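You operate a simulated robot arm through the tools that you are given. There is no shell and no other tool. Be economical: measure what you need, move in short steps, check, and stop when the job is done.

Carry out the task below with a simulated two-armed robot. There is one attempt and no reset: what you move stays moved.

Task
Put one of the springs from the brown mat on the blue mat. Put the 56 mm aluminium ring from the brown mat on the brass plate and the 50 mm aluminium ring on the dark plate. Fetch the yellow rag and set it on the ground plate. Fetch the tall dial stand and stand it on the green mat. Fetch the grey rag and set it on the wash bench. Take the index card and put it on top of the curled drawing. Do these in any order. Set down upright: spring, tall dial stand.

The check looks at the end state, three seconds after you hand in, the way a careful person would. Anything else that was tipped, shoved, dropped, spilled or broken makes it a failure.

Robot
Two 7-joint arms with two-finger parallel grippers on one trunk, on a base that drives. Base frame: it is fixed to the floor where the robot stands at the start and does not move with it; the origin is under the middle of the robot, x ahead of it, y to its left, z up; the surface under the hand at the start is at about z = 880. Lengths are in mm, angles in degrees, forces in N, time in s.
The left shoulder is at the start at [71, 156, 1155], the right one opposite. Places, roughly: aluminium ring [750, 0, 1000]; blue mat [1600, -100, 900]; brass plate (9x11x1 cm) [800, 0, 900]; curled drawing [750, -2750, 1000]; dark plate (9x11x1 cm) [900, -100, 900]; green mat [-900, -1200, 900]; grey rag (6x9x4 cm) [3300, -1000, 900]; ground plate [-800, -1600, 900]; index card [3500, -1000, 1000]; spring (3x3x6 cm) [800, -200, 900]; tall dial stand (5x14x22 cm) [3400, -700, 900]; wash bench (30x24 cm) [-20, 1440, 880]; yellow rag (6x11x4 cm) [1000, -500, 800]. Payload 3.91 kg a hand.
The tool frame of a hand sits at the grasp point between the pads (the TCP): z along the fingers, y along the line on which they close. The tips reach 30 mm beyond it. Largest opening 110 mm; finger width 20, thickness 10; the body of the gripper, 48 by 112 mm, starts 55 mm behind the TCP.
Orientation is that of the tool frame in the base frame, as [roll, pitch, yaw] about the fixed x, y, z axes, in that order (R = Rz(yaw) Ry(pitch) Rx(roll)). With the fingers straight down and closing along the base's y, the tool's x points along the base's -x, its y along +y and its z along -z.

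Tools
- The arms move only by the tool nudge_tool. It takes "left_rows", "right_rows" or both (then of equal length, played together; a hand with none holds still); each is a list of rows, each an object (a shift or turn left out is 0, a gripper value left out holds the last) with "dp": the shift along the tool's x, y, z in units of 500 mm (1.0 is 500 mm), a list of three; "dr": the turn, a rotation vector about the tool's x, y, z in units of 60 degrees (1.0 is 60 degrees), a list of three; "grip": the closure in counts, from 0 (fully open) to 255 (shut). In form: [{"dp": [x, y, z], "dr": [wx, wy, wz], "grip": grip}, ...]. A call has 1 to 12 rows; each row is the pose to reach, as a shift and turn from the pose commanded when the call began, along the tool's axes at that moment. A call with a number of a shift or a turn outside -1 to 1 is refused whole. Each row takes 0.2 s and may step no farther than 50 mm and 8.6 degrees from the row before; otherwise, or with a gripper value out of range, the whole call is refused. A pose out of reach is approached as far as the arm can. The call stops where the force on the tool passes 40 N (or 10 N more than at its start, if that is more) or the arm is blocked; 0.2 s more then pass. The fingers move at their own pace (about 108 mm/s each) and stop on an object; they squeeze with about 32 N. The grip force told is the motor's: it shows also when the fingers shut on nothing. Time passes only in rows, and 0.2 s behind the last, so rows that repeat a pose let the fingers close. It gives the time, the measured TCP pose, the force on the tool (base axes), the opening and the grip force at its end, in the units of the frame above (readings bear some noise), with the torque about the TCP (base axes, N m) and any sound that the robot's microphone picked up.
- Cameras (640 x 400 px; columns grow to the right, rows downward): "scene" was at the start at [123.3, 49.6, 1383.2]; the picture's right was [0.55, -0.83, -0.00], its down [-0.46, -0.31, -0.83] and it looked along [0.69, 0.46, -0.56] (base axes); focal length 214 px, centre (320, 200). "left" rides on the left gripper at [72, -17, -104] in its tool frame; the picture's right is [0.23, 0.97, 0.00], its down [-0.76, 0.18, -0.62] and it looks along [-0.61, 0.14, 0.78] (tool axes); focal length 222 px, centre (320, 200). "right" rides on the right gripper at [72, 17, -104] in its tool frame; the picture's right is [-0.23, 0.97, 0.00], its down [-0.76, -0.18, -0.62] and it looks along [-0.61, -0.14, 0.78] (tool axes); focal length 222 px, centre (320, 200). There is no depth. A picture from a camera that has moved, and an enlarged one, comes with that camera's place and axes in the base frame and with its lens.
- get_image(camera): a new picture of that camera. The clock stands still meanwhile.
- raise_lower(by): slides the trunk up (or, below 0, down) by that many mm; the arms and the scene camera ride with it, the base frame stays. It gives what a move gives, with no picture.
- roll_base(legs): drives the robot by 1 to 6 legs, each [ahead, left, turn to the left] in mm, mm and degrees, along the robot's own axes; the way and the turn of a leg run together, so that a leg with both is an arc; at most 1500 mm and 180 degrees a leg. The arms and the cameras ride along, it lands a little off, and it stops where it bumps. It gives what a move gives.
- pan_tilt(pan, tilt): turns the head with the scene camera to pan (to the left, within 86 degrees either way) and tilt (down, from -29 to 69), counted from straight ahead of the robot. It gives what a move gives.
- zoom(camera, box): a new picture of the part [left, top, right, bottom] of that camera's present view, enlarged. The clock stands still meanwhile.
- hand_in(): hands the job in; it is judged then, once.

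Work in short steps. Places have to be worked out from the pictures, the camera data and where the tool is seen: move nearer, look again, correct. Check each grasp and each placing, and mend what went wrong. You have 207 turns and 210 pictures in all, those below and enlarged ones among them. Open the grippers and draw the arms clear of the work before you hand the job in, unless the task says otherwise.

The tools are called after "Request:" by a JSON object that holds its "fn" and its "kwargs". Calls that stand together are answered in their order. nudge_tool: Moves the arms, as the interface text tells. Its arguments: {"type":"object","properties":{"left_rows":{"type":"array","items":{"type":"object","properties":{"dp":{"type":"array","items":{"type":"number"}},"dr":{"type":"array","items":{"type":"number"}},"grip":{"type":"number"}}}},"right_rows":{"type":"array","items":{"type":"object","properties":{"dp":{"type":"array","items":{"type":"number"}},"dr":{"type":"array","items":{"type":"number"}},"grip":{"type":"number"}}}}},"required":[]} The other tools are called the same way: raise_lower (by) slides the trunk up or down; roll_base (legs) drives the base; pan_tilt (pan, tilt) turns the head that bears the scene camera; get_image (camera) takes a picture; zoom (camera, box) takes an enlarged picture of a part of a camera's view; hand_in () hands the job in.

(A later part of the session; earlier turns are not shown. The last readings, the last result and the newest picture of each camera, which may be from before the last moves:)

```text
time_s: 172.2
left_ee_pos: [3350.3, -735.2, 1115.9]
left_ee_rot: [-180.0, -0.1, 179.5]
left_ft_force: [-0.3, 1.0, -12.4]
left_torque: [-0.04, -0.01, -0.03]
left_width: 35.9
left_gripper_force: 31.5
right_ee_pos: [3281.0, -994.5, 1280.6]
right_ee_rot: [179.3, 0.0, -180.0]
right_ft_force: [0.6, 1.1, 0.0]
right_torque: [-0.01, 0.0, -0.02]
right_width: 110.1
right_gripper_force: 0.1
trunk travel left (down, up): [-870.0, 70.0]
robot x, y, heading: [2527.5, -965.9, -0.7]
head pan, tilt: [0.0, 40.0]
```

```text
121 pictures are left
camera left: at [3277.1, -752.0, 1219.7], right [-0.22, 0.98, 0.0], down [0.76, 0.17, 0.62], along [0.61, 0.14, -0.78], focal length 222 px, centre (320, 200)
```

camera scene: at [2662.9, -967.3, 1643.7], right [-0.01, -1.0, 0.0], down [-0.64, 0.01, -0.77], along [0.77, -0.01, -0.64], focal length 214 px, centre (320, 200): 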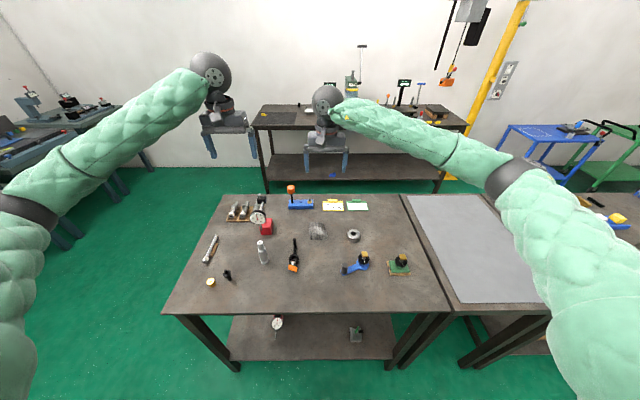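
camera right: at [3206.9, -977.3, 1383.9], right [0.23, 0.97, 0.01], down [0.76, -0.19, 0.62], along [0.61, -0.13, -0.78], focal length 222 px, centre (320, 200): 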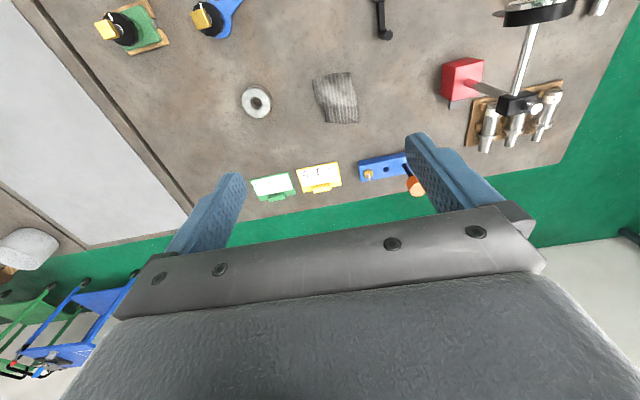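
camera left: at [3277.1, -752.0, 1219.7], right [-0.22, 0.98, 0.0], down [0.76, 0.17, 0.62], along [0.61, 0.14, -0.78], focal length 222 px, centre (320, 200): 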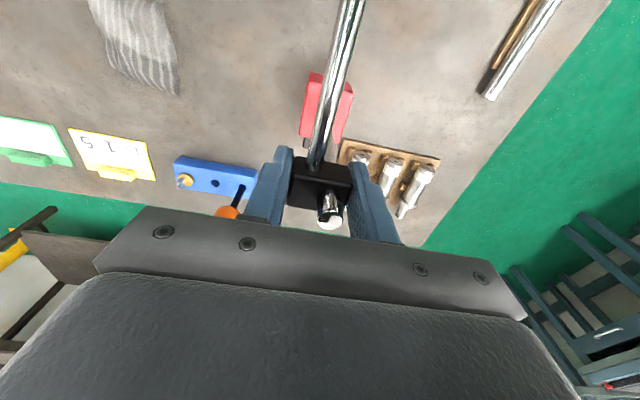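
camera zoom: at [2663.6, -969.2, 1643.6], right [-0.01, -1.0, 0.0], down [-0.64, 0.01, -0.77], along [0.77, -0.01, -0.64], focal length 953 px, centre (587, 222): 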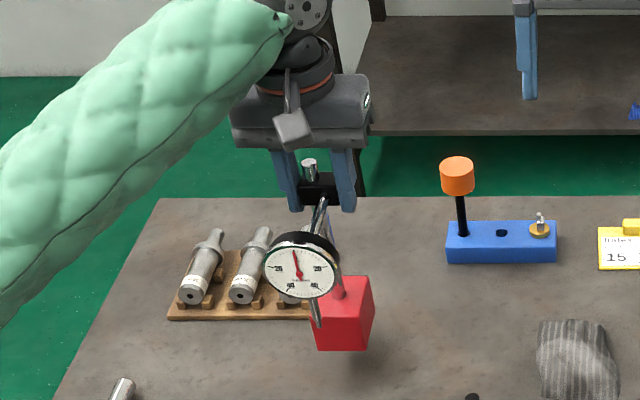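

It hangs upright (12 N). I lift it 190 mm and pull back a bit while the right hand goes above the grey rag at z≈1000.

Request:
{"fn": "nudge_tool", "kwargs": {"left_rows": [{"dp": [0, 0, -0.05]}, {"dp": [0, 0, -0.1]}, {"dp": [0, 0, -0.15]}, {"dp": [0.02, 0, -0.2]}, {"dp": [0.05, 0, -0.25]}, {"dp": [0.08, 0, -0.3]}, {"dp": [0.12, 0, -0.35]}, {"dp": [0.15, 0, -0.38]}], "right_rows": [{"dp": [-0.02, 0.01, 0.07]}, {"dp": [-0.05, 0.03, 0.14]}, {"dp": [-0.07, 0.045, 0.21]}, {"dp": [-0.09, 0.055, 0.28]}, {"dp": [-0.102, 0.062, 0.36]}, {"dp": [-0.102, 0.062, 0.44]}, {"dp": [-0.102, 0.062, 0.52]}, {"dp": [-0.102, 0.062, 0.56]}]}}

Request:
{"fn": "get_image", "kwargs": {"camera": "right"}}

Request:
{"fn": "get_image", "kwargs": {"camera": "scene"}}

```text
time_s: 174.1
left_ee_pos: [3273.4, -735.5, 1307.8]
left_ee_rot: [180.0, 0.0, 179.4]
left_ft_force: [-0.4, 0.8, -10.8]
left_torque: [-0.03, -0.01, 0.0]
left_width: 36.1
left_gripper_force: 32.0
right_ee_pos: [3331.1, -957.9, 1000.5]
right_ee_rot: [179.4, 0.1, 180.0]
right_ft_force: [0.1, 0.4, -0.4]
right_torque: [0.0, 0.01, 0.02]
right_width: 109.9
right_gripper_force: 0.0
trunk travel left (down, up): [-870.0, 70.0]
robot x, y, heading: [2527.9, -969.6, -0.7]
head pan, tilt: [0.0, 40.0]
```

```text
120 pictures are left
camera right: at [3257.7, -943.0, 1104.2], right [0.23, 0.97, 0.01], down [0.76, -0.19, 0.62], along [0.61, -0.13, -0.78], focal length 222 px, centre (320, 200)
```

right: 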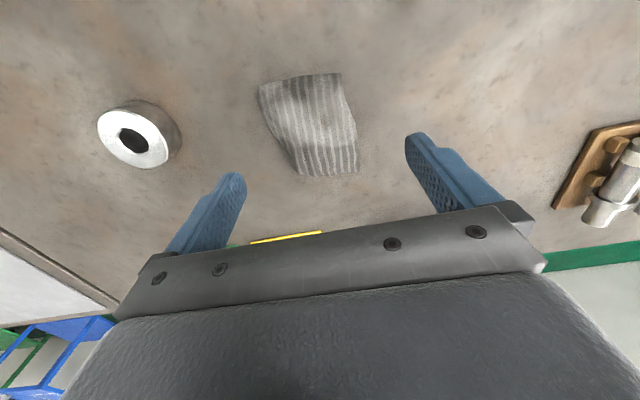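

```text
119 pictures are left
camera scene: at [2663.2, -969.1, 1643.6], right [-0.01, -1.0, 0.0], down [-0.64, 0.01, -0.77], along [0.77, -0.01, -0.64], focal length 214 px, centre (320, 200)
```

scene: 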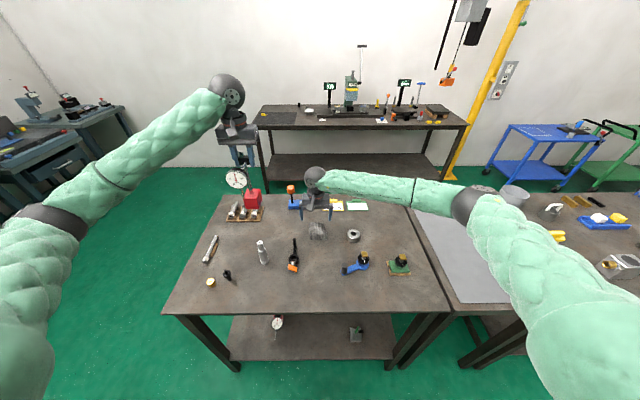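

Rag centre ≈(3331,-964), long axis along x. I descend gently to z≈916.

Request:
{"fn": "nudge_tool", "kwargs": {"right_rows": [{"dp": [0, -0.012, 0.08]}, {"dp": [0, -0.012, 0.13]}, {"dp": [0, -0.012, 0.15]}, {"dp": [0, -0.012, 0.16]}, {"dp": [0, -0.012, 0.168]}, {"dp": [0, -0.012, 0.168]}]}}

Request:
{"fn": "get_image", "kwargs": {"camera": "right"}}

Request:
{"fn": "zoom", "kwargs": {"camera": "scene", "box": [270, 170, 370, 250]}}

```text
time_s: 175.4
left_ee_pos: [3273.4, -734.9, 1307.5]
left_ee_rot: [180.0, -0.1, 179.4]
left_ft_force: [-0.7, -0.1, -11.7]
left_torque: [-0.07, -0.01, 0.02]
left_width: 36.0
left_gripper_force: 32.2
right_ee_pos: [3332.5, -964.4, 916.9]
right_ee_rot: [179.2, 0.1, -179.9]
right_ft_force: [-0.5, 0.8, 0.2]
right_torque: [0.0, 0.01, 0.04]
right_width: 110.0
right_gripper_force: 0.0
trunk travel left (down, up): [-870.0, 70.0]
robot x, y, heading: [2528.1, -968.6, -0.6]
head pan, tilt: [0.0, 40.0]
```

```text
118 pictures are left
camera right: at [3258.9, -948.8, 1020.2], right [0.23, 0.97, 0.01], down [0.76, -0.19, 0.62], along [0.61, -0.13, -0.78], focal length 222 px, centre (320, 200)
```

right: 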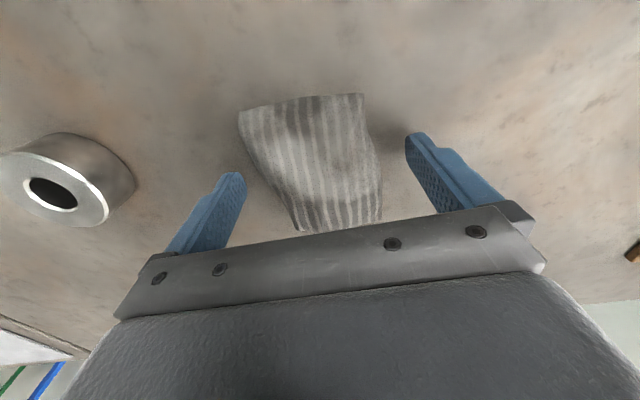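

```text
5.00 times, centred on (320, 210) of scene
camera zoom: at [2663.7, -969.4, 1643.6], right [-0.01, -1.0, 0.0], down [-0.64, 0.01, -0.77], along [0.77, -0.01, -0.64], focal length 1072 px, centre (320, 150)
```

zoom: 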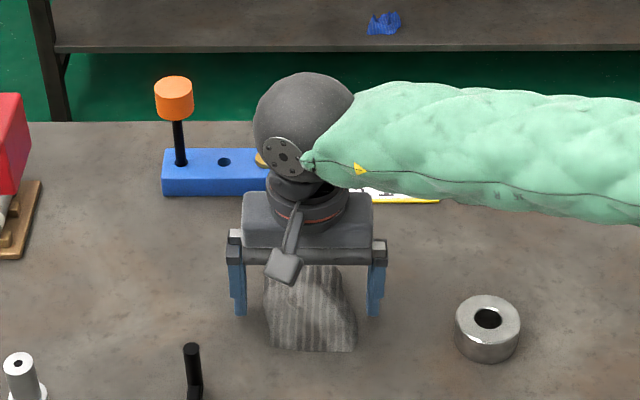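

Fingers straddle the rag. I close and lift 60 mm.

Request:
{"fn": "nudge_tool", "kwargs": {"right_rows": [{"grip": 255}, {"grip": 255}, {"grip": 255}, {"grip": 255}, {"grip": 255}, {"dp": [0, 0, -0.06], "grip": 255}, {"dp": [0, 0, -0.12], "grip": 255}, {"dp": [0, 0, -0.12], "grip": 255}]}}

Request:
{"fn": "get_image", "kwargs": {"camera": "right"}}

Request:
{"fn": "zoom", "kwargs": {"camera": "scene", "box": [270, 170, 370, 250]}}

```text
time_s: 177.2
left_ee_pos: [3275.4, -734.9, 1306.4]
left_ee_rot: [180.0, -0.1, 179.5]
left_ft_force: [-0.2, 0.5, -11.3]
left_torque: [-0.07, -0.05, -0.01]
left_width: 36.0
left_gripper_force: 32.1
right_ee_pos: [3332.3, -965.1, 977.6]
right_ee_rot: [179.4, 0.1, 180.0]
right_ft_force: [0.8, -0.3, -0.5]
right_torque: [-0.02, 0.0, 0.01]
right_width: 56.9
right_gripper_force: 31.7
trunk travel left (down, up): [-870.0, 70.0]
robot x, y, heading: [2528.9, -970.3, -0.6]
head pan, tilt: [0.0, 40.0]
```

```text
116 pictures are left
camera right: at [3259.5, -949.3, 1081.0], right [0.23, 0.97, 0.01], down [0.76, -0.19, 0.62], along [0.61, -0.13, -0.78], focal length 222 px, centre (320, 200)
```

right: 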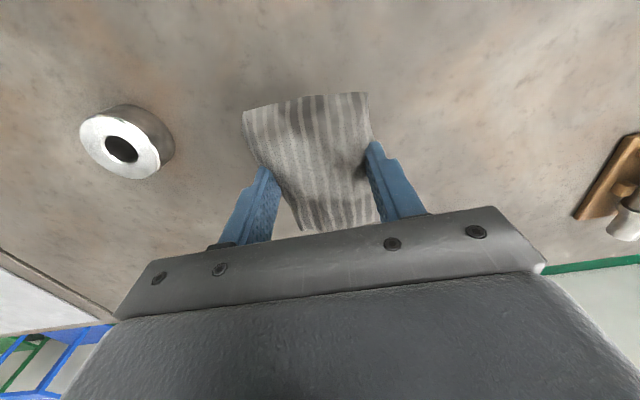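

```text
5.00 times, centred on (320, 210) of scene
camera zoom: at [2664.4, -969.3, 1643.5], right [-0.01, -1.0, 0.0], down [-0.64, 0.01, -0.76], along [0.76, -0.01, -0.64], focal length 1072 px, centre (320, 150)
```

zoom: 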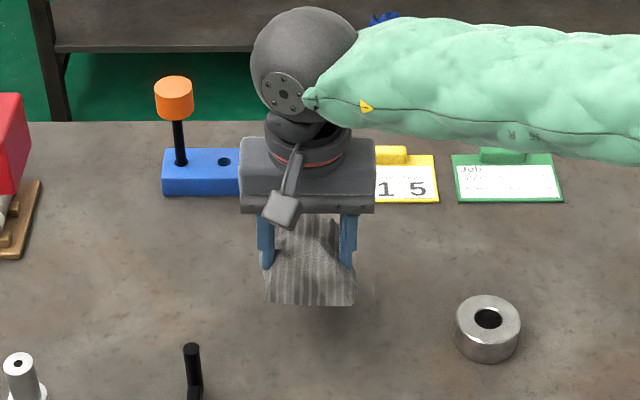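

Rag held. I raise the right hand high and retract.

Request:
{"fn": "nudge_tool", "kwargs": {"right_rows": [{"dp": [0, 0, -0.08]}, {"dp": [0, 0, -0.16]}, {"dp": [0, 0, -0.24]}, {"dp": [0.05, -0.03, -0.31]}, {"dp": [0.1, -0.06, -0.38]}, {"dp": [0.15, -0.09, -0.45]}, {"dp": [0.2, -0.12, -0.52]}, {"dp": [0.25, -0.15, -0.59]}, {"dp": [0.3, -0.18, -0.66]}, {"dp": [0.34, -0.2, -0.72]}, {"dp": [0.34, -0.2, -0.72]}], "left_rows": [{"dp": [0, 0, -0.03]}, {"dp": [0, 0, -0.06]}, {"dp": [0.0, 0, -0.09]}, {"dp": [0.05, 0, -0.1]}, {"dp": [0.1, 0, -0.1]}, {"dp": [0.15, 0, -0.1]}, {"dp": [0.2, 0, -0.1]}, {"dp": [0.2, 0, -0.1]}, {"dp": [0.2, 0, -0.1]}, {"dp": [0.2, 0, -0.1]}, {"dp": [0.2, 0, -0.1]}]}}

```text
time_s: 179.7
left_ee_pos: [3175.3, -733.0, 1356.2]
left_ee_rot: [-180.0, -0.1, 179.6]
left_ft_force: [-0.3, -0.2, -11.5]
left_torque: [-0.01, -0.03, -0.01]
left_width: 36.1
left_gripper_force: 31.8
right_ee_pos: [3163.4, -1067.9, 1334.7]
right_ee_rot: [179.4, 0.0, 180.0]
right_ft_force: [0.5, 0.0, 0.0]
right_torque: [-0.01, 0.05, -0.01]
right_width: 56.8
right_gripper_force: 32.0
trunk travel left (down, up): [-870.0, 70.0]
robot x, y, heading: [2528.3, -966.3, -0.8]
head pan, tilt: [0.0, 40.0]
```

I back off, slide right to the southern corridor and turn to face west.

Request:
{"fn": "roll_base", "kwargs": {"legs": [[-90, 0, 0.8], [0, -560, 0], [0, 0, 180]]}}

Request:
{"fn": "pan_tilt", "kwargs": {"pan": 0, "tilt": 35}}

Request:
{"fn": "get_image", "kwargs": {"camera": "scene"}}

```text
time_s: 190.9
left_ee_pos: [1791.6, -1774.8, 1357.0]
left_ee_rot: [179.9, -0.1, -0.5]
left_ft_force: [0.2, 0.8, -12.3]
left_torque: [0.07, -0.02, -0.01]
left_width: 36.0
left_gripper_force: 31.9
right_ee_pos: [1803.5, -1439.0, 1333.3]
right_ee_rot: [179.3, 0.0, -0.1]
right_ft_force: [0.7, 0.7, -0.7]
right_torque: [0.02, 0.01, 0.0]
right_width: 56.5
right_gripper_force: 31.9
trunk travel left (down, up): [-870.0, 70.0]
robot x, y, heading: [2438.4, -1538.2, 179.1]
head pan, tilt: [0.0, 40.0]
```

```text
time_s: 191.6
left_ee_pos: [1792.7, -1774.0, 1356.0]
left_ee_rot: [179.9, -0.1, -0.6]
left_ft_force: [0.0, 0.3, -12.2]
left_torque: [0.03, 0.02, -0.01]
left_width: 36.0
left_gripper_force: 31.8
right_ee_pos: [1804.2, -1439.0, 1334.0]
right_ee_rot: [179.3, -0.1, -0.1]
right_ft_force: [-0.3, -0.2, -1.3]
right_torque: [0.03, 0.01, 0.0]
right_width: 56.4
right_gripper_force: 31.2
trunk travel left (down, up): [-870.0, 70.0]
robot x, y, heading: [2444.0, -1539.4, 179.4]
head pan, tilt: [0.0, 35.0]
```

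```text
114 pictures are left
camera scene: at [2297.9, -1538.1, 1651.1], right [0.01, 1.0, 0.0], down [0.57, -0.01, -0.82], along [-0.82, 0.01, -0.57], focal length 214 px, centre (320, 200)
```

scene: 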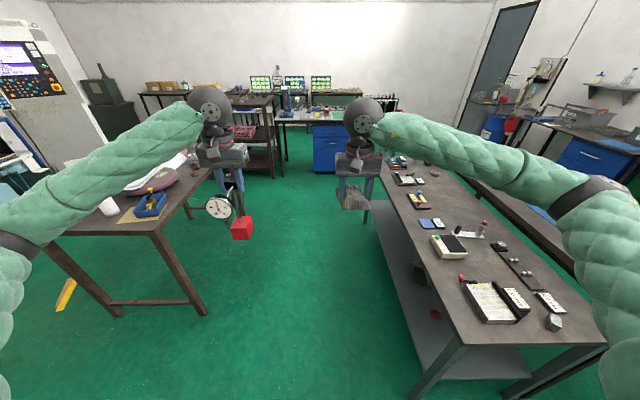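

Corridor is clear. I drive west 2400 mm, then slide right 400 to face the green mat.

Request:
{"fn": "roll_base", "kwargs": {"legs": [[1200, 0, 0.6], [1200, 0, 0], [0, -400, 0]]}}

Request:
{"fn": "pan_tilt", "kwargs": {"pan": 0, "tilt": 45}}

Request:
{"fn": "get_image", "kwargs": {"camera": "scene"}}

```text
time_s: 205.3
left_ee_pos: [-578.3, -1371.6, 1354.4]
left_ee_rot: [180.0, 0.0, -0.5]
left_ft_force: [-0.3, -0.6, -11.6]
left_torque: [0.03, 0.0, 0.02]
left_width: 35.8
left_gripper_force: 32.1
right_ee_pos: [-567.8, -1036.4, 1334.8]
right_ee_rot: [179.4, 0.0, 0.0]
right_ft_force: [-0.2, 0.5, -0.4]
right_torque: [0.02, -0.03, -0.01]
right_width: 56.6
right_gripper_force: 31.8
trunk travel left (down, up): [-870.0, 70.0]
robot x, y, heading: [69.8, -1137.4, 179.4]
head pan, tilt: [0.0, 35.0]
```

```text
time_s: 206.0
left_ee_pos: [-579.0, -1371.4, 1356.3]
left_ee_rot: [180.0, -0.1, -0.5]
left_ft_force: [0.0, 0.4, -11.5]
left_torque: [0.05, -0.01, 0.0]
left_width: 35.8
left_gripper_force: 31.6
right_ee_pos: [-567.0, -1035.2, 1335.3]
right_ee_rot: [179.3, 0.0, -0.1]
right_ft_force: [0.0, 0.1, 0.0]
right_torque: [0.0, 0.0, -0.03]
right_width: 56.4
right_gripper_force: 31.5
trunk travel left (down, up): [-870.0, 70.0]
robot x, y, heading: [66.2, -1136.5, 179.2]
head pan, tilt: [0.0, 45.0]
```

```text
113 pictures are left
camera scene: at [-67.5, -1133.6, 1636.4], right [0.01, 1.0, 0.0], down [0.71, -0.01, -0.71], along [-0.71, 0.01, -0.71], focal length 214 px, centre (320, 200)
```

scene: 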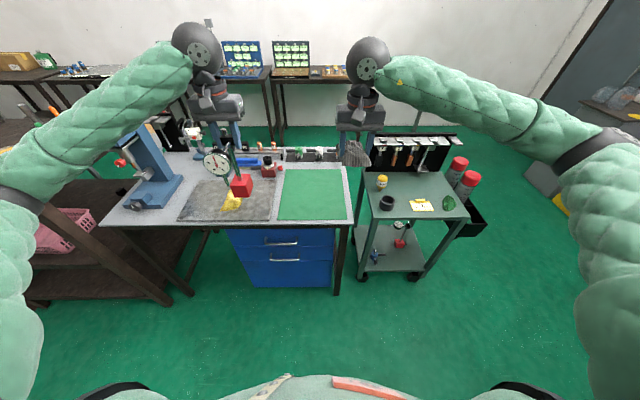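

Green mat spans about x −1050..−700, y −1310..−1005. I drive ahead 110, then move the left hand over (−855,−1165) still high.

Request:
{"fn": "roll_base", "kwargs": {"legs": [[110, 0, 0]]}}

Request:
{"fn": "nudge_tool", "kwargs": {"left_rows": [{"dp": [-0.05, -0.06, 0]}, {"dp": [-0.1, -0.12, 0]}, {"dp": [-0.15, -0.18, 0]}, {"dp": [-0.2, -0.24, 0]}, {"dp": [-0.25, -0.3, 0]}, {"dp": [-0.3, -0.36, 0]}, {"dp": [-0.33, -0.41, 0]}, {"dp": [-0.33, -0.41, 0.06]}, {"dp": [-0.33, -0.41, 0.14]}, {"dp": [-0.33, -0.41, 0.22]}, {"dp": [-0.33, -0.41, 0.3]}]}}

Request:
{"fn": "get_image", "kwargs": {"camera": "scene"}}

Request:
{"fn": "get_image", "kwargs": {"camera": "left"}}

```text
time_s: 207.2
left_ee_pos: [-689.6, -1371.5, 1356.9]
left_ee_rot: [-180.0, 0.0, -0.6]
left_ft_force: [0.3, -0.9, -11.3]
left_torque: [0.03, 0.0, -0.01]
left_width: 35.9
left_gripper_force: 31.8
right_ee_pos: [-677.2, -1035.8, 1335.5]
right_ee_rot: [179.3, 0.1, -0.1]
right_ft_force: [0.6, 0.6, 0.0]
right_torque: [0.01, 0.02, -0.02]
right_width: 56.2
right_gripper_force: 31.6
trunk travel left (down, up): [-870.0, 70.0]
robot x, y, heading: [-47.7, -1135.6, 179.4]
head pan, tilt: [0.0, 45.0]
```

```text
time_s: 209.6
left_ee_pos: [-856.1, -1164.3, 1205.2]
left_ee_rot: [180.0, 0.0, -0.4]
left_ft_force: [-0.6, -0.3, -10.2]
left_torque: [0.03, 0.0, -0.04]
left_width: 36.2
left_gripper_force: 32.6
right_ee_pos: [-678.8, -1035.5, 1333.5]
right_ee_rot: [179.3, 0.0, -0.1]
right_ft_force: [-0.7, -0.8, -0.4]
right_torque: [0.02, 0.02, 0.04]
right_width: 56.4
right_gripper_force: 32.2
trunk travel left (down, up): [-870.0, 70.0]
robot x, y, heading: [-46.5, -1137.6, 179.6]
head pan, tilt: [0.0, 45.0]
```

```text
112 pictures are left
camera scene: at [-180.0, -1134.2, 1636.4], right [0.01, 1.0, 0.0], down [0.71, -0.01, -0.71], along [-0.71, 0.01, -0.71], focal length 214 px, centre (320, 200)
```

scene: 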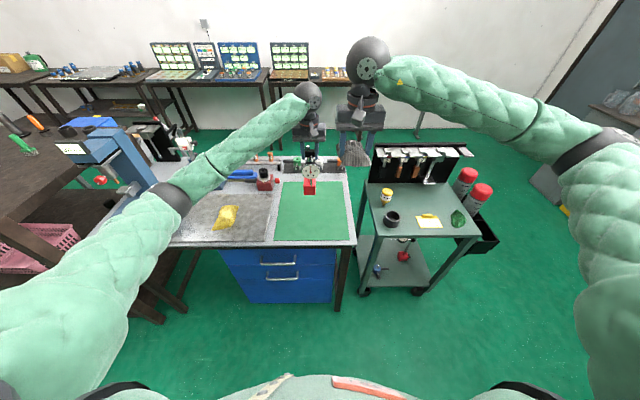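

```text
111 pictures are left
camera left: at [-783.6, -1149.2, 1308.9], right [0.22, -0.98, 0.0], down [-0.76, -0.17, 0.62], along [-0.61, -0.14, -0.78], focal length 222 px, centre (320, 200)
```

left: 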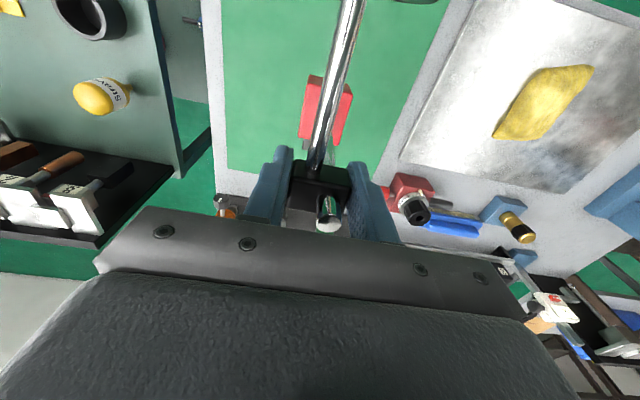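

Positioned over the mat. I lower to z≈1092 in steps.

Request:
{"fn": "nudge_tool", "kwargs": {"left_rows": [{"dp": [0, 0, 0.07]}, {"dp": [0, 0, 0.13]}, {"dp": [0, 0, 0.18]}, {"dp": [0, 0, 0.21]}, {"dp": [0, 0, 0.226]}, {"dp": [0, 0, 0.226]}]}}

Request:
{"fn": "zoom", "kwargs": {"camera": "scene", "box": [250, 140, 370, 250]}}

```text
time_s: 211.0
left_ee_pos: [-852.2, -1164.7, 1092.6]
left_ee_rot: [179.9, -0.1, -0.6]
left_ft_force: [-0.3, 0.4, -11.2]
left_torque: [0.07, 0.0, 0.03]
left_width: 36.1
left_gripper_force: 32.1
right_ee_pos: [-679.4, -1034.9, 1333.8]
right_ee_rot: [179.3, 0.1, -0.1]
right_ft_force: [0.4, 0.2, -0.6]
right_torque: [0.01, -0.02, 0.01]
right_width: 56.1
right_gripper_force: 32.1
trunk travel left (down, up): [-870.0, 70.0]
robot x, y, heading: [-42.9, -1133.8, 179.4]
head pan, tilt: [0.0, 45.0]
```

```text
3.64 times, centred on (310, 195) of scene
camera zoom: at [-178.9, -1133.1, 1636.4], right [0.01, 1.0, 0.0], down [0.71, -0.01, -0.71], along [-0.71, 0.01, -0.71], focal length 780 px, centre (356, 218)
```

zoom: 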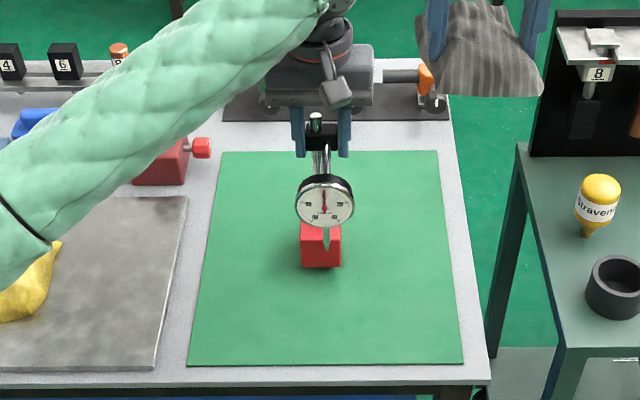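

I lower in 2 mm steps down toward contact.

Request:
{"fn": "nudge_tool", "kwargs": {"left_rows": [{"dp": [0, 0, 0.006]}, {"dp": [0, 0, 0.011]}, {"dp": [0, 0, 0.015]}, {"dp": [0, 0, 0.018]}, {"dp": [0, 0, 0.021]}, {"dp": [0, 0, 0.021]}]}}

```text
time_s: 212.4
left_ee_pos: [-853.0, -1164.2, 1080.4]
left_ee_rot: [-179.9, -0.1, -0.6]
left_ft_force: [0.5, -0.2, -12.6]
left_torque: [0.05, 0.0, 0.02]
left_width: 35.9
left_gripper_force: 32.0
right_ee_pos: [-679.2, -1034.6, 1333.9]
right_ee_rot: [179.3, -0.1, -0.1]
right_ft_force: [0.3, 0.4, -0.5]
right_torque: [0.02, -0.02, 0.01]
right_width: 56.5
right_gripper_force: 32.1
trunk travel left (down, up): [-870.0, 70.0]
robot x, y, heading: [-43.7, -1137.0, 179.5]
head pan, tilt: [0.0, 45.0]
```

No contact yet; I continue down another 6 mm slowly.

Request:
{"fn": "nudge_tool", "kwargs": {"left_rows": [{"dp": [0, 0, 0.003]}, {"dp": [0, 0, 0.006]}, {"dp": [0, 0, 0.008]}, {"dp": [0, 0, 0.008]}]}}

Request:
{"fn": "zoom", "kwargs": {"camera": "scene", "box": [270, 170, 350, 240]}}

```text
time_s: 213.4
left_ee_pos: [-851.6, -1164.0, 1080.3]
left_ee_rot: [180.0, -0.1, -0.6]
left_ft_force: [-0.7, -1.1, 6.4]
left_torque: [-0.36, -0.14, 0.08]
left_width: 36.0
left_gripper_force: 32.3
right_ee_pos: [-677.6, -1034.3, 1334.5]
right_ee_rot: [179.3, 0.1, -0.1]
right_ft_force: [0.9, 0.1, -0.6]
right_torque: [0.02, -0.02, 0.01]
right_width: 56.7
right_gripper_force: 32.3
trunk travel left (down, up): [-870.0, 70.0]
robot x, y, heading: [-45.5, -1136.6, 179.4]
head pan, tilt: [0.0, 45.0]
```

```text
5.71 times, centred on (310, 205) of scene
camera zoom: at [-177.4, -1133.4, 1636.7], right [0.01, 1.0, 0.0], down [0.71, -0.01, -0.71], along [-0.71, 0.01, -0.71], focal length 1226 px, centre (377, 171)
```

zoom: 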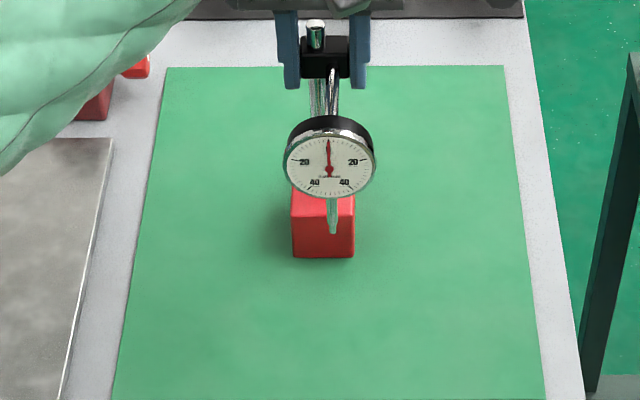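

The stand bears on the mat (+6 N). I open gently, wait, and lift straight up.

Request:
{"fn": "nudge_tool", "kwargs": {"left_rows": [{"grip": 200}, {"grip": 150}, {"grip": 80}, {"grip": 0}, {"grip": 0}, {"grip": 0}, {"dp": [0, 0, -0.04]}, {"dp": [0, 0, -0.1]}, {"dp": [0, 0, -0.18]}, {"dp": [0, 0, -0.26]}, {"dp": [0, 0, -0.34]}, {"dp": [0, 0, -0.42]}]}}

Request:
{"fn": "zoom", "kwargs": {"camera": "scene", "box": [230, 140, 370, 250]}}

```text
time_s: 216.0
left_ee_pos: [-850.3, -1160.9, 1288.9]
left_ee_rot: [179.8, 0.0, -0.6]
left_ft_force: [0.0, 0.3, -0.2]
left_torque: [-0.02, 0.0, 0.07]
left_width: 110.0
left_gripper_force: 0.1
right_ee_pos: [-677.0, -1033.6, 1335.6]
right_ee_rot: [179.2, 0.1, -0.1]
right_ft_force: [0.6, 1.0, -1.2]
right_torque: [0.02, 0.0, 0.03]
right_width: 56.4
right_gripper_force: 31.5
trunk travel left (down, up): [-870.0, 70.0]
robot x, y, heading: [-43.3, -1134.9, 179.3]
head pan, tilt: [0.0, 45.0]
```

```text
3.64 times, centred on (300, 195) of scene
camera zoom: at [-176.9, -1133.1, 1636.4], right [0.01, 1.0, 0.0], down [0.71, -0.01, -0.71], along [-0.71, 0.01, -0.71], focal length 780 px, centre (393, 218)
```

zoom: 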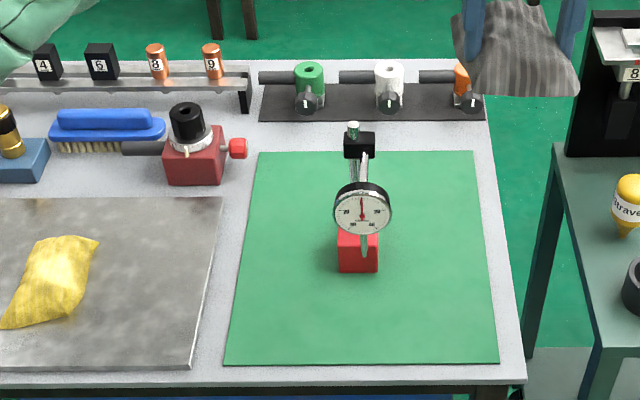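

The dial stand stands upright on the green mat. I retract the left hand.

Request:
{"fn": "nudge_tool", "kwargs": {"left_rows": [{"dp": [0.05, 0.06, -0.02]}, {"dp": [0.1, 0.12, -0.04]}, {"dp": [0.15, 0.18, -0.06]}, {"dp": [0.2, 0.24, -0.08]}, {"dp": [0.25, 0.3, -0.1]}, {"dp": [0.3, 0.36, -0.1]}, {"dp": [0.34, 0.42, -0.1]}, {"dp": [0.34, 0.42, -0.1]}]}}

```text
time_s: 217.8
left_ee_pos: [-686.9, -1374.2, 1338.3]
left_ee_rot: [179.8, 0.0, -0.6]
left_ft_force: [-1.1, -0.2, -0.4]
left_torque: [0.0, -0.05, -0.02]
left_width: 110.0
left_gripper_force: 0.1
right_ee_pos: [-678.0, -1034.7, 1335.7]
right_ee_rot: [179.2, 0.1, -0.1]
right_ft_force: [-0.5, 0.2, 0.0]
right_torque: [-0.04, 0.0, 0.02]
right_width: 56.4
right_gripper_force: 32.2
trunk travel left (down, up): [-870.0, 70.0]
robot x, y, heading: [-44.5, -1137.3, 179.5]
head pan, tilt: [0.0, 45.0]
```

Now I turn right to face north and drive ahead to about y≈500, then look at the wash bench.

Request:
{"fn": "roll_base", "kwargs": {"legs": [[0, 0, -89.5], [1400, 0, 0]]}}

Request:
{"fn": "pan_tilt", "kwargs": {"pan": 0, "tilt": 35}}

Request:
{"fn": "get_image", "kwargs": {"camera": "scene"}}

```text
time_s: 228.6
left_ee_pos: [-248.8, 893.8, 1338.3]
left_ee_rot: [180.0, 0.0, -91.7]
left_ft_force: [0.4, 0.5, -0.5]
left_torque: [-0.01, 0.0, -0.04]
left_width: 110.0
left_gripper_force: 0.1
right_ee_pos: [91.7, 879.6, 1335.3]
right_ee_rot: [179.3, 0.1, -91.2]
right_ft_force: [1.0, -0.2, 0.2]
right_torque: [0.0, -0.01, -0.03]
right_width: 56.4
right_gripper_force: 31.6
trunk travel left (down, up): [-870.0, 70.0]
robot x, y, heading: [-20.0, 248.2, 88.3]
head pan, tilt: [0.0, 45.0]
```

```text
time_s: 229.3
left_ee_pos: [-247.9, 893.9, 1338.5]
left_ee_rot: [-179.9, -0.2, -91.7]
left_ft_force: [-0.4, 0.3, -0.4]
left_torque: [0.0, 0.01, -0.02]
left_width: 109.9
left_gripper_force: 0.0
right_ee_pos: [91.4, 880.0, 1334.8]
right_ee_rot: [179.3, 0.1, -91.2]
right_ft_force: [0.2, 0.3, 0.0]
right_torque: [-0.04, 0.0, 0.02]
right_width: 56.3
right_gripper_force: 32.1
trunk travel left (down, up): [-870.0, 70.0]
robot x, y, heading: [-22.2, 250.8, 88.2]
head pan, tilt: [0.0, 35.0]
```

```text
107 pictures are left
camera scene: at [-18.4, 387.9, 1651.2], right [1.0, -0.03, 0.0], down [-0.02, -0.57, -0.82], along [0.03, 0.82, -0.57], focal length 214 px, centre (320, 200)
```

scene: 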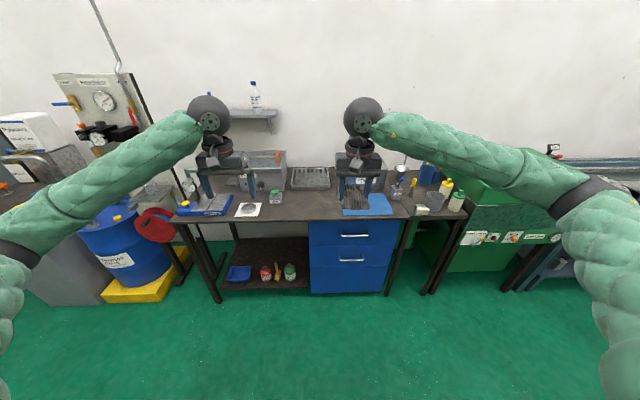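

I zoom in on the bench; by projection (-20,1440) falls about pixel (314,205).

Request:
{"fn": "zoom", "kwargs": {"camera": "scene", "box": [170, 130, 470, 300]}}

Request:
{"fn": "zoom", "kwargs": {"camera": "scene", "box": [230, 150, 410, 240]}}

```text
2.13 times, centred on (320, 215) of scene
camera zoom: at [-18.4, 387.9, 1651.2], right [1.0, -0.03, 0.0], down [-0.02, -0.57, -0.82], along [0.03, 0.82, -0.57], focal length 458 px, centre (320, 168)
```

zoom: 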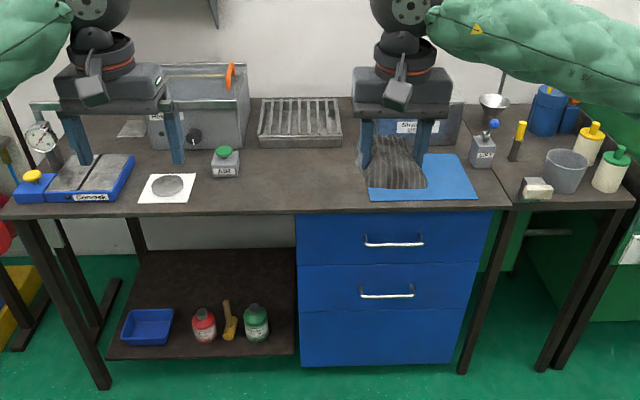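

```text
3.56 times, centred on (320, 195) of scene
camera zoom: at [-18.4, 387.9, 1651.2], right [1.0, -0.03, 0.0], down [-0.02, -0.57, -0.82], along [0.03, 0.82, -0.57], focal length 763 px, centre (320, 218)
```

zoom: 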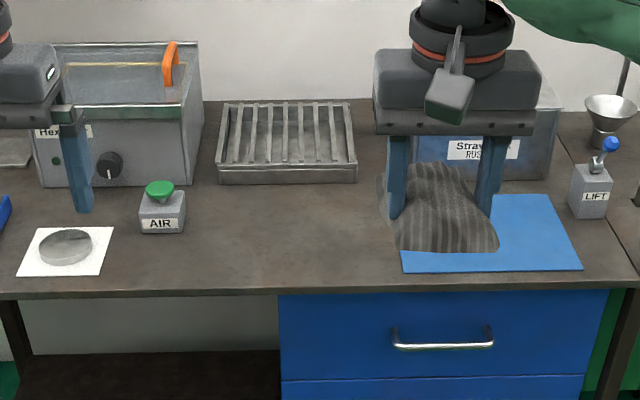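

The free area between the AIR box and the blue mat at (-20,1440) is the wash bench spot. I drive ahead 400 and left 100.

Request:
{"fn": "roll_base", "kwargs": {"legs": [[400, 100, 1.7]]}}

Request:
{"fn": "get_image", "kwargs": {"camera": "scene"}}

```text
time_s: 231.8
left_ee_pos: [-358.8, 1287.3, 1339.0]
left_ee_rot: [-179.9, 0.0, -90.3]
left_ft_force: [-0.7, -0.9, 0.7]
left_torque: [0.02, -0.01, 0.04]
left_width: 110.1
left_gripper_force: 0.1
right_ee_pos: [-18.2, 1281.3, 1335.5]
right_ee_rot: [179.3, 0.2, -89.8]
right_ft_force: [-0.5, -0.2, 0.1]
right_torque: [-0.03, 0.0, 0.04]
right_width: 56.6
right_gripper_force: 31.7
trunk travel left (down, up): [-870.0, 70.0]
robot x, y, heading: [-116.3, 652.4, 89.7]
head pan, tilt: [0.0, 35.0]
```

```text
104 pictures are left
camera scene: at [-114.6, 786.8, 1651.4], right [1.0, 0.0, 0.0], down [0.0, -0.57, -0.82], along [0.0, 0.82, -0.57], focal length 214 px, centre (320, 200)
```

scene: 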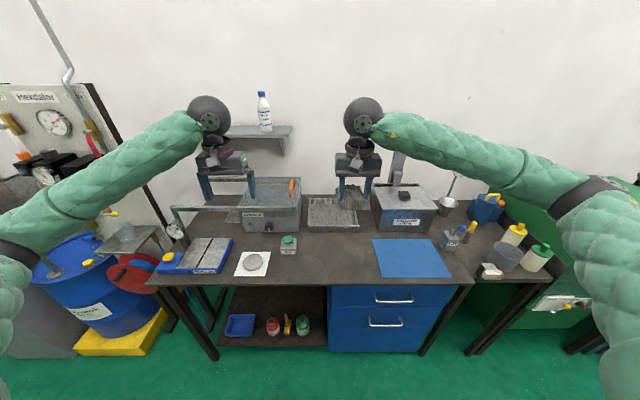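

I move the right hand ahead 150 and down to z≈1035.

Request:
{"fn": "nudge_tool", "kwargs": {"right_rows": [{"dp": [-0.07, 0, 0.05]}, {"dp": [-0.14, 0, 0.1]}, {"dp": [-0.21, 0, 0.15]}, {"dp": [-0.28, 0, 0.2]}, {"dp": [-0.3, 0, 0.28]}, {"dp": [-0.3, 0, 0.36]}, {"dp": [-0.3, 0, 0.44]}, {"dp": [-0.3, 0, 0.52]}, {"dp": [-0.3, 0, 0.6]}, {"dp": [-0.3, 0, 0.6]}]}}

Request:
{"fn": "get_image", "kwargs": {"camera": "right"}}

Request:
{"fn": "zoom", "kwargs": {"camera": "scene", "box": [230, 150, 470, 300]}}

```text
time_s: 234.0
left_ee_pos: [-358.0, 1287.1, 1339.5]
left_ee_rot: [-180.0, 0.0, -90.2]
left_ft_force: [0.5, 0.3, -0.4]
left_torque: [0.01, -0.01, 0.04]
left_width: 109.9
left_gripper_force: 0.0
right_ee_pos: [-21.6, 1433.8, 1035.9]
right_ee_rot: [179.3, 0.0, -89.7]
right_ft_force: [-0.4, 0.5, 0.0]
right_torque: [0.04, -0.03, 0.05]
right_width: 56.4
right_gripper_force: 32.6
trunk travel left (down, up): [-870.0, 70.0]
robot x, y, heading: [-114.0, 648.9, 89.8]
head pan, tilt: [0.0, 35.0]
```

```text
103 pictures are left
camera right: at [-38.2, 1361.3, 1139.4], right [-0.98, 0.22, 0.01], down [0.18, 0.76, 0.62], along [0.13, 0.61, -0.78], focal length 222 px, centre (320, 200)
```

right: 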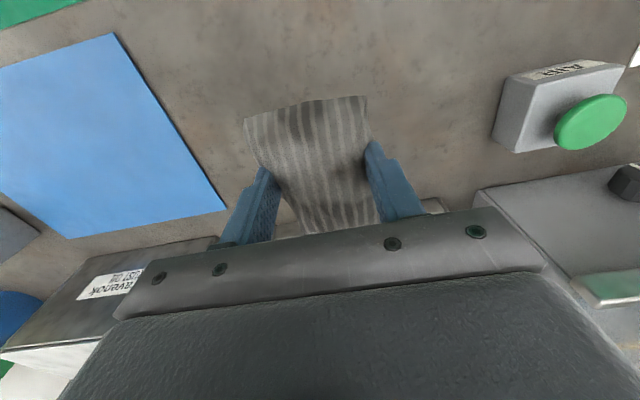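

```text
2.67 times, centred on (350, 225) of scene
camera zoom: at [-114.9, 787.2, 1651.3], right [1.0, 0.0, 0.0], down [0.0, -0.57, -0.82], along [0.0, 0.82, -0.57], focal length 572 px, centre (240, 133)
```

zoom: 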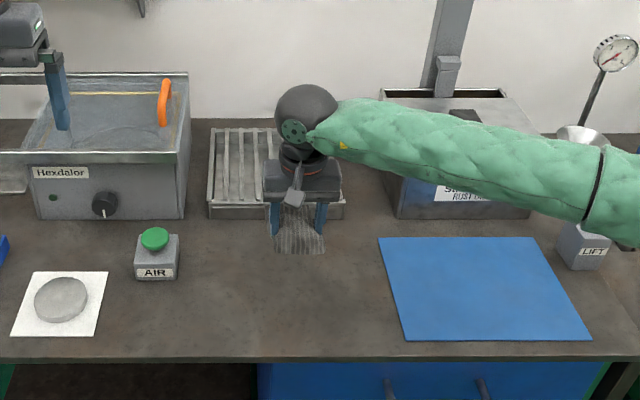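

Spot below is free. I lower to contact near z≈917.

Request:
{"fn": "nudge_tool", "kwargs": {"right_rows": [{"dp": [0, 0, 0.08]}, {"dp": [0, 0, 0.15]}, {"dp": [0, 0, 0.19]}, {"dp": [0, 0, 0.21]}, {"dp": [0, 0, 0.22]}, {"dp": [0, 0, 0.228]}, {"dp": [0, 0, 0.234]}, {"dp": [0, 0, 0.238]}, {"dp": [0, 0, 0.238]}]}}

Request:
{"fn": "zoom", "kwargs": {"camera": "scene", "box": [280, 180, 400, 280]}}

```text
time_s: 236.0
left_ee_pos: [-358.6, 1288.1, 1338.9]
left_ee_rot: [179.9, 0.1, -90.2]
left_ft_force: [-0.2, -0.3, 0.4]
left_torque: [-0.01, 0.01, -0.01]
left_width: 110.0
left_gripper_force: 0.1
right_ee_pos: [-23.7, 1432.8, 918.0]
right_ee_rot: [179.3, 0.2, -89.7]
right_ft_force: [0.9, 1.5, 6.6]
right_torque: [0.16, -0.25, 0.0]
right_width: 56.5
right_gripper_force: 32.1
trunk travel left (down, up): [-870.0, 70.0]
robot x, y, heading: [-113.8, 649.3, 89.8]
head pan, tilt: [0.0, 35.0]
```

```text
4.00 times, centred on (340, 230) of scene
camera zoom: at [-114.8, 787.0, 1651.4], right [1.0, 0.0, 0.0], down [0.0, -0.57, -0.82], along [0.0, 0.82, -0.57], focal length 858 px, centre (240, 80)
```

zoom: 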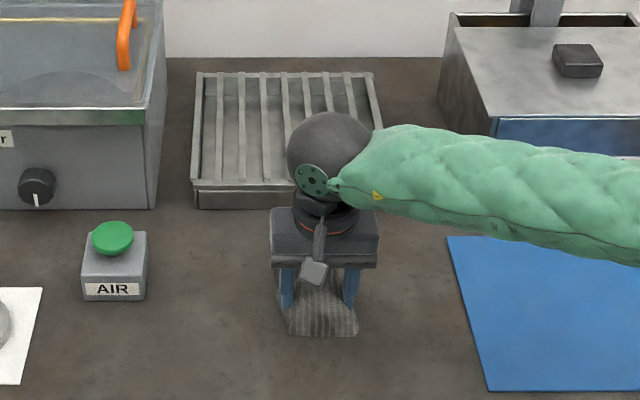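

Rag touches the bench (6.6 N). I open and lift.

Request:
{"fn": "nudge_tool", "kwargs": {"right_rows": [{"grip": 0}, {"grip": 0}, {"grip": 0}, {"dp": [0, 0, -0.06]}, {"dp": [0, 0, -0.15]}, {"dp": [0, 0, -0.24]}, {"dp": [0, 0, -0.33]}, {"dp": [0, 0, -0.42]}, {"dp": [0, 0, -0.51]}, {"dp": [0, 0, -0.6]}, {"dp": [0, 0, -0.69]}, {"dp": [0, 0, -0.78]}]}}

Request:
{"fn": "zoom", "kwargs": {"camera": "scene", "box": [230, 150, 470, 300]}}

```text
time_s: 238.6
left_ee_pos: [-358.2, 1287.2, 1337.2]
left_ee_rot: [-179.9, 0.1, -90.2]
left_ft_force: [-1.1, -0.4, 1.1]
left_torque: [0.01, -0.03, -0.01]
left_width: 109.9
left_gripper_force: 0.1
right_ee_pos: [-18.6, 1431.6, 1307.1]
right_ee_rot: [179.4, 0.2, -89.7]
right_ft_force: [-0.1, 0.3, 0.2]
right_torque: [0.0, 0.01, -0.02]
right_width: 110.2
right_gripper_force: 0.1
trunk travel left (down, up): [-870.0, 70.0]
robot x, y, heading: [-114.0, 647.4, 89.8]
head pan, tilt: [0.0, 35.0]
```

```text
2.67 times, centred on (350, 225) of scene
camera zoom: at [-115.6, 786.9, 1651.2], right [1.0, 0.0, 0.0], down [0.0, -0.57, -0.82], along [0.0, 0.82, -0.57], focal length 572 px, centre (240, 133)
```

zoom: 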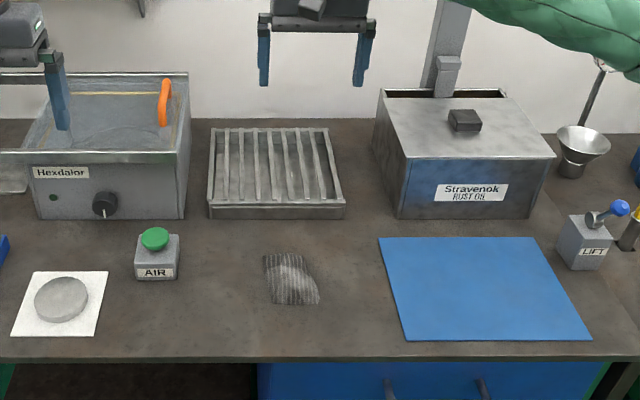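

Grey rag is on the wash bench. I retract the right hand, then go back for the index card.

Request:
{"fn": "nudge_tool", "kwargs": {"right_rows": [{"dp": [0.08, 0, -0.01]}, {"dp": [0.16, 0, -0.03]}, {"dp": [0.24, 0, -0.05]}, {"dp": [0.32, 0, -0.06]}, {"dp": [0.32, 0, -0.06]}]}}

```text
time_s: 239.8
left_ee_pos: [-358.7, 1287.5, 1337.6]
left_ee_rot: [-180.0, -0.1, -90.1]
left_ft_force: [0.0, 0.4, 0.1]
left_torque: [-0.01, 0.04, 0.01]
left_width: 110.2
left_gripper_force: 0.0
right_ee_pos: [-17.7, 1272.4, 1334.2]
right_ee_rot: [179.3, 0.1, -89.7]
right_ft_force: [-0.8, 0.7, -0.2]
right_torque: [-0.01, -0.01, -0.01]
right_width: 109.8
right_gripper_force: 0.1
trunk travel left (down, up): [-870.0, 70.0]
robot x, y, heading: [-114.3, 647.3, 89.8]
head pan, tilt: [0.0, 35.0]
```

I drive the known route: back, turn to east, slide south, then ahead.

Request:
{"fn": "roll_base", "kwargs": {"legs": [[-450, 0, 0], [0, 0, -89.8], [0, -870, 0], [0, -870, 0]]}}

```text
time_s: 254.8
left_ee_pos: [566.3, -1298.0, 1338.5]
left_ee_rot: [-180.0, 0.0, -178.6]
left_ft_force: [-0.6, -0.5, 0.1]
left_torque: [-0.02, -0.02, -0.01]
left_width: 110.1
left_gripper_force: 0.0
right_ee_pos: [558.8, -1640.4, 1335.6]
right_ee_rot: [179.3, 0.1, -178.0]
right_ft_force: [-0.2, -0.2, 0.6]
right_torque: [-0.03, -0.02, 0.04]
right_width: 110.2
right_gripper_force: 0.0
trunk travel left (down, up): [-870.0, 70.0]
robot x, y, heading: [-66.3, -1558.7, 1.3]
head pan, tilt: [0.0, 35.0]
```

I continue east 2500 and then left 640 toward y≈−900.

Request:
{"fn": "roll_base", "kwargs": {"legs": [[0, 0, -1.3], [1250, 0, 0], [1250, 0, 0], [0, 640, 0]]}}

Request:
{"fn": "pan_tilt", "kwargs": {"pan": -8, "tilt": 40}}

Request:
{"fn": "get_image", "kwargs": {"camera": "scene"}}

```text
time_s: 270.5
left_ee_pos: [3077.2, -714.8, 1337.2]
left_ee_rot: [179.9, 0.0, 178.7]
left_ft_force: [-0.1, 0.6, 0.4]
left_torque: [-0.02, 0.01, -0.06]
left_width: 109.7
left_gripper_force: 0.1
right_ee_pos: [3054.7, -1056.2, 1335.9]
right_ee_rot: [179.2, 0.1, 179.2]
right_ft_force: [0.2, 0.0, 0.1]
right_torque: [-0.01, 0.01, -0.03]
right_width: 110.0
right_gripper_force: 0.0
trunk travel left (down, up): [-870.0, 70.0]
robot x, y, heading: [2433.5, -947.5, -1.0]
head pan, tilt: [0.0, 35.0]
```

```text
time_s: 271.2
left_ee_pos: [3077.1, -714.5, 1337.8]
left_ee_rot: [-180.0, 0.0, 178.8]
left_ft_force: [0.2, 0.2, -0.5]
left_torque: [-0.01, 0.0, -0.02]
left_width: 110.3
left_gripper_force: 0.1
right_ee_pos: [3053.5, -1055.0, 1334.5]
right_ee_rot: [179.3, 0.2, 179.2]
right_ft_force: [0.9, 1.3, -0.4]
right_torque: [-0.01, 0.01, 0.0]
right_width: 110.5
right_gripper_force: 0.0
trunk travel left (down, up): [-870.0, 70.0]
robot x, y, heading: [2435.8, -942.8, -1.3]
head pan, tilt: [-8.0, 40.0]
```

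```text
99 pictures are left
camera scene: at [2566.4, -960.9, 1643.8], right [-0.16, -0.99, 0.0], down [-0.63, 0.1, -0.77], along [0.76, -0.12, -0.64], focal length 214 px, centre (320, 200)
```

scene: 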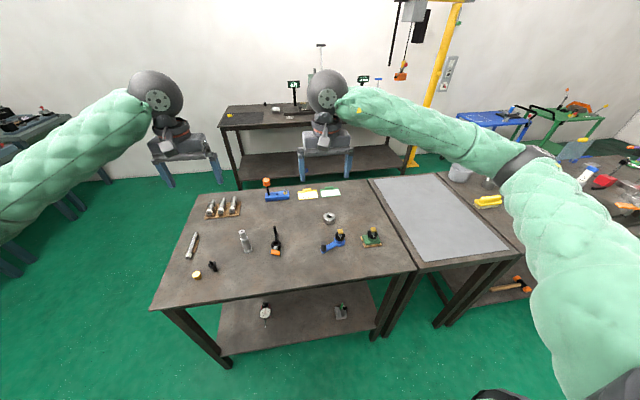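

I move up close (ahead 145, left 40) and lower the trunk by 120 for reach.

Request:
{"fn": "roll_base", "kwargs": {"legs": [[145, 40, 1.2]]}}

Request:
{"fn": "raise_lower", "kwargs": {"by": -120}}

Request:
{"fn": "get_image", "kwargs": {"camera": "right"}}

Request:
{"fn": "zoom", "kwargs": {"camera": "scene", "box": [270, 160, 390, 240]}}

```text
time_s: 272.6
left_ee_pos: [3217.2, -664.3, 1339.3]
left_ee_rot: [179.9, 0.1, 180.0]
left_ft_force: [0.1, -0.8, 0.7]
left_torque: [0.02, -0.01, 0.02]
left_width: 110.0
left_gripper_force: 0.1
right_ee_pos: [3202.0, -1005.6, 1335.1]
right_ee_rot: [179.1, 0.1, -179.6]
right_ft_force: [-0.1, 1.2, 0.4]
right_torque: [-0.02, -0.01, 0.01]
right_width: 110.0
right_gripper_force: 0.1
trunk travel left (down, up): [-870.0, 70.0]
robot x, y, heading: [2579.3, -909.7, -0.2]
head pan, tilt: [-8.0, 40.0]
```

```text
time_s: 274.1
left_ee_pos: [3218.7, -664.6, 1218.9]
left_ee_rot: [-179.9, 0.0, 179.9]
left_ft_force: [-0.1, 0.4, 0.1]
left_torque: [0.0, -0.05, -0.03]
left_width: 109.9
left_gripper_force: 0.0
right_ee_pos: [3201.3, -1005.9, 1215.3]
right_ee_rot: [179.2, 0.1, -179.5]
right_ft_force: [-0.1, -0.2, 0.5]
right_torque: [-0.01, -0.01, 0.01]
right_width: 109.9
right_gripper_force: 0.0
trunk travel left (down, up): [-750.0, 190.0]
robot x, y, heading: [2576.8, -914.7, -0.0]
head pan, tilt: [-8.0, 40.0]
```

```text
98 pictures are left
camera right: at [3128.6, -989.7, 1318.5], right [0.22, 0.98, 0.01], down [0.76, -0.18, 0.62], along [0.61, -0.13, -0.78], focal length 222 px, centre (320, 200)
```

right: 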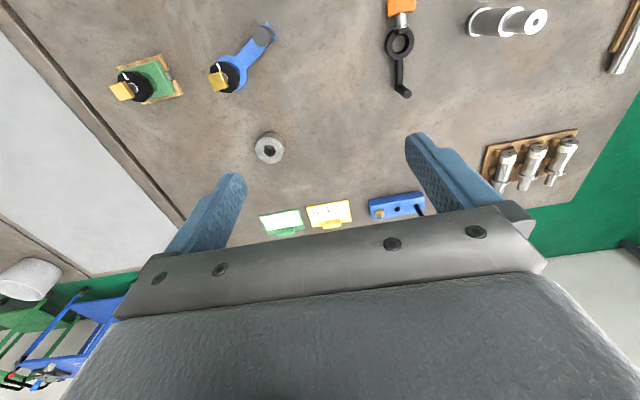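

```text
5.00 times, centred on (330, 200) of scene
camera zoom: at [2711.9, -921.1, 1523.9], right [-0.14, -0.99, 0.0], down [-0.64, 0.09, -0.77], along [0.76, -0.11, -0.64], focal length 1072 px, centre (270, 200)
```

zoom: 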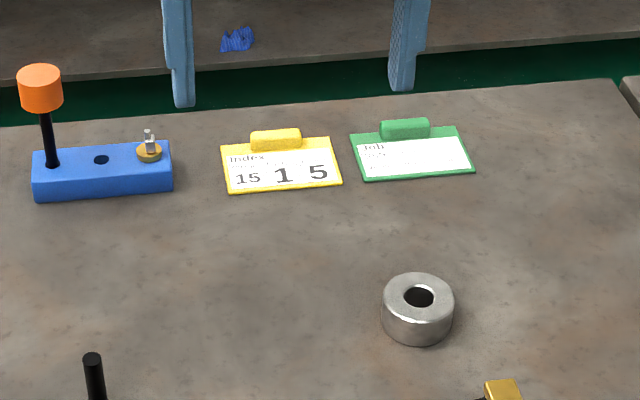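

Card ≈(3518,-1046), its raised tab ≈(3546,-1046). I move the right hand forward toward (3500,-1046,1060).

Request:
{"fn": "nudge_tool", "kwargs": {"right_rows": [{"dp": [-0.075, -0.01, 0.03]}, {"dp": [-0.15, -0.02, 0.06]}, {"dp": [-0.225, -0.03, 0.09]}, {"dp": [-0.3, -0.04, 0.12]}, {"dp": [-0.375, -0.05, 0.16]}, {"dp": [-0.45, -0.06, 0.2]}, {"dp": [-0.52, -0.07, 0.25]}, {"dp": [-0.58, -0.08, 0.3]}, {"dp": [-0.598, -0.08, 0.31]}, {"dp": [-0.598, -0.08, 0.31]}]}}

Request:
{"fn": "get_image", "kwargs": {"camera": "right"}}

Request:
{"fn": "get_image", "kwargs": {"camera": "scene"}}

```text
time_s: 276.2
left_ee_pos: [3218.6, -664.6, 1217.8]
left_ee_rot: [-180.0, 0.0, 179.9]
left_ft_force: [0.6, 0.1, -0.7]
left_torque: [-0.02, -0.01, 0.0]
left_width: 110.1
left_gripper_force: 0.0
right_ee_pos: [3501.5, -1040.9, 1061.2]
right_ee_rot: [179.3, 0.0, -179.6]
right_ft_force: [-0.1, -0.9, -0.3]
right_torque: [-0.01, 0.0, 0.0]
right_width: 109.9
right_gripper_force: 0.0
trunk travel left (down, up): [-750.0, 190.0]
robot x, y, heading: [2581.0, -908.7, -0.2]
head pan, tilt: [-8.0, 40.0]
```

```text
96 pictures are left
camera right: at [3427.7, -1025.4, 1163.7], right [0.22, 0.98, 0.01], down [0.76, -0.18, 0.62], along [0.61, -0.13, -0.78], focal length 222 px, centre (320, 200)
```

right: 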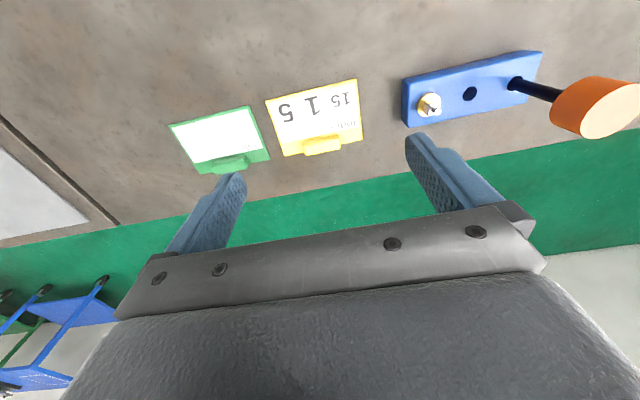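

```text
95 pictures are left
camera scene: at [2712.8, -921.0, 1523.7], right [-0.14, -0.99, 0.0], down [-0.64, 0.09, -0.77], along [0.76, -0.11, -0.64], focal length 214 px, centre (320, 200)
```

scene: 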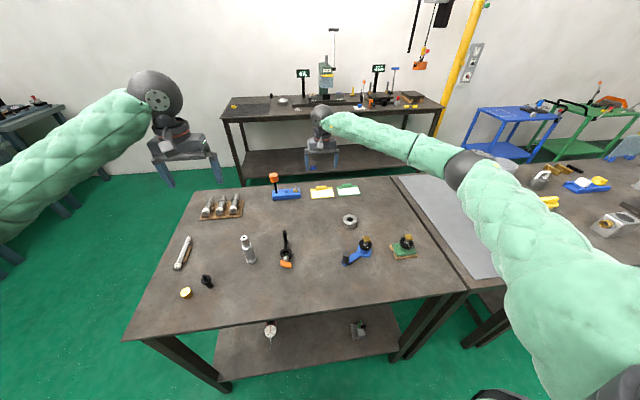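

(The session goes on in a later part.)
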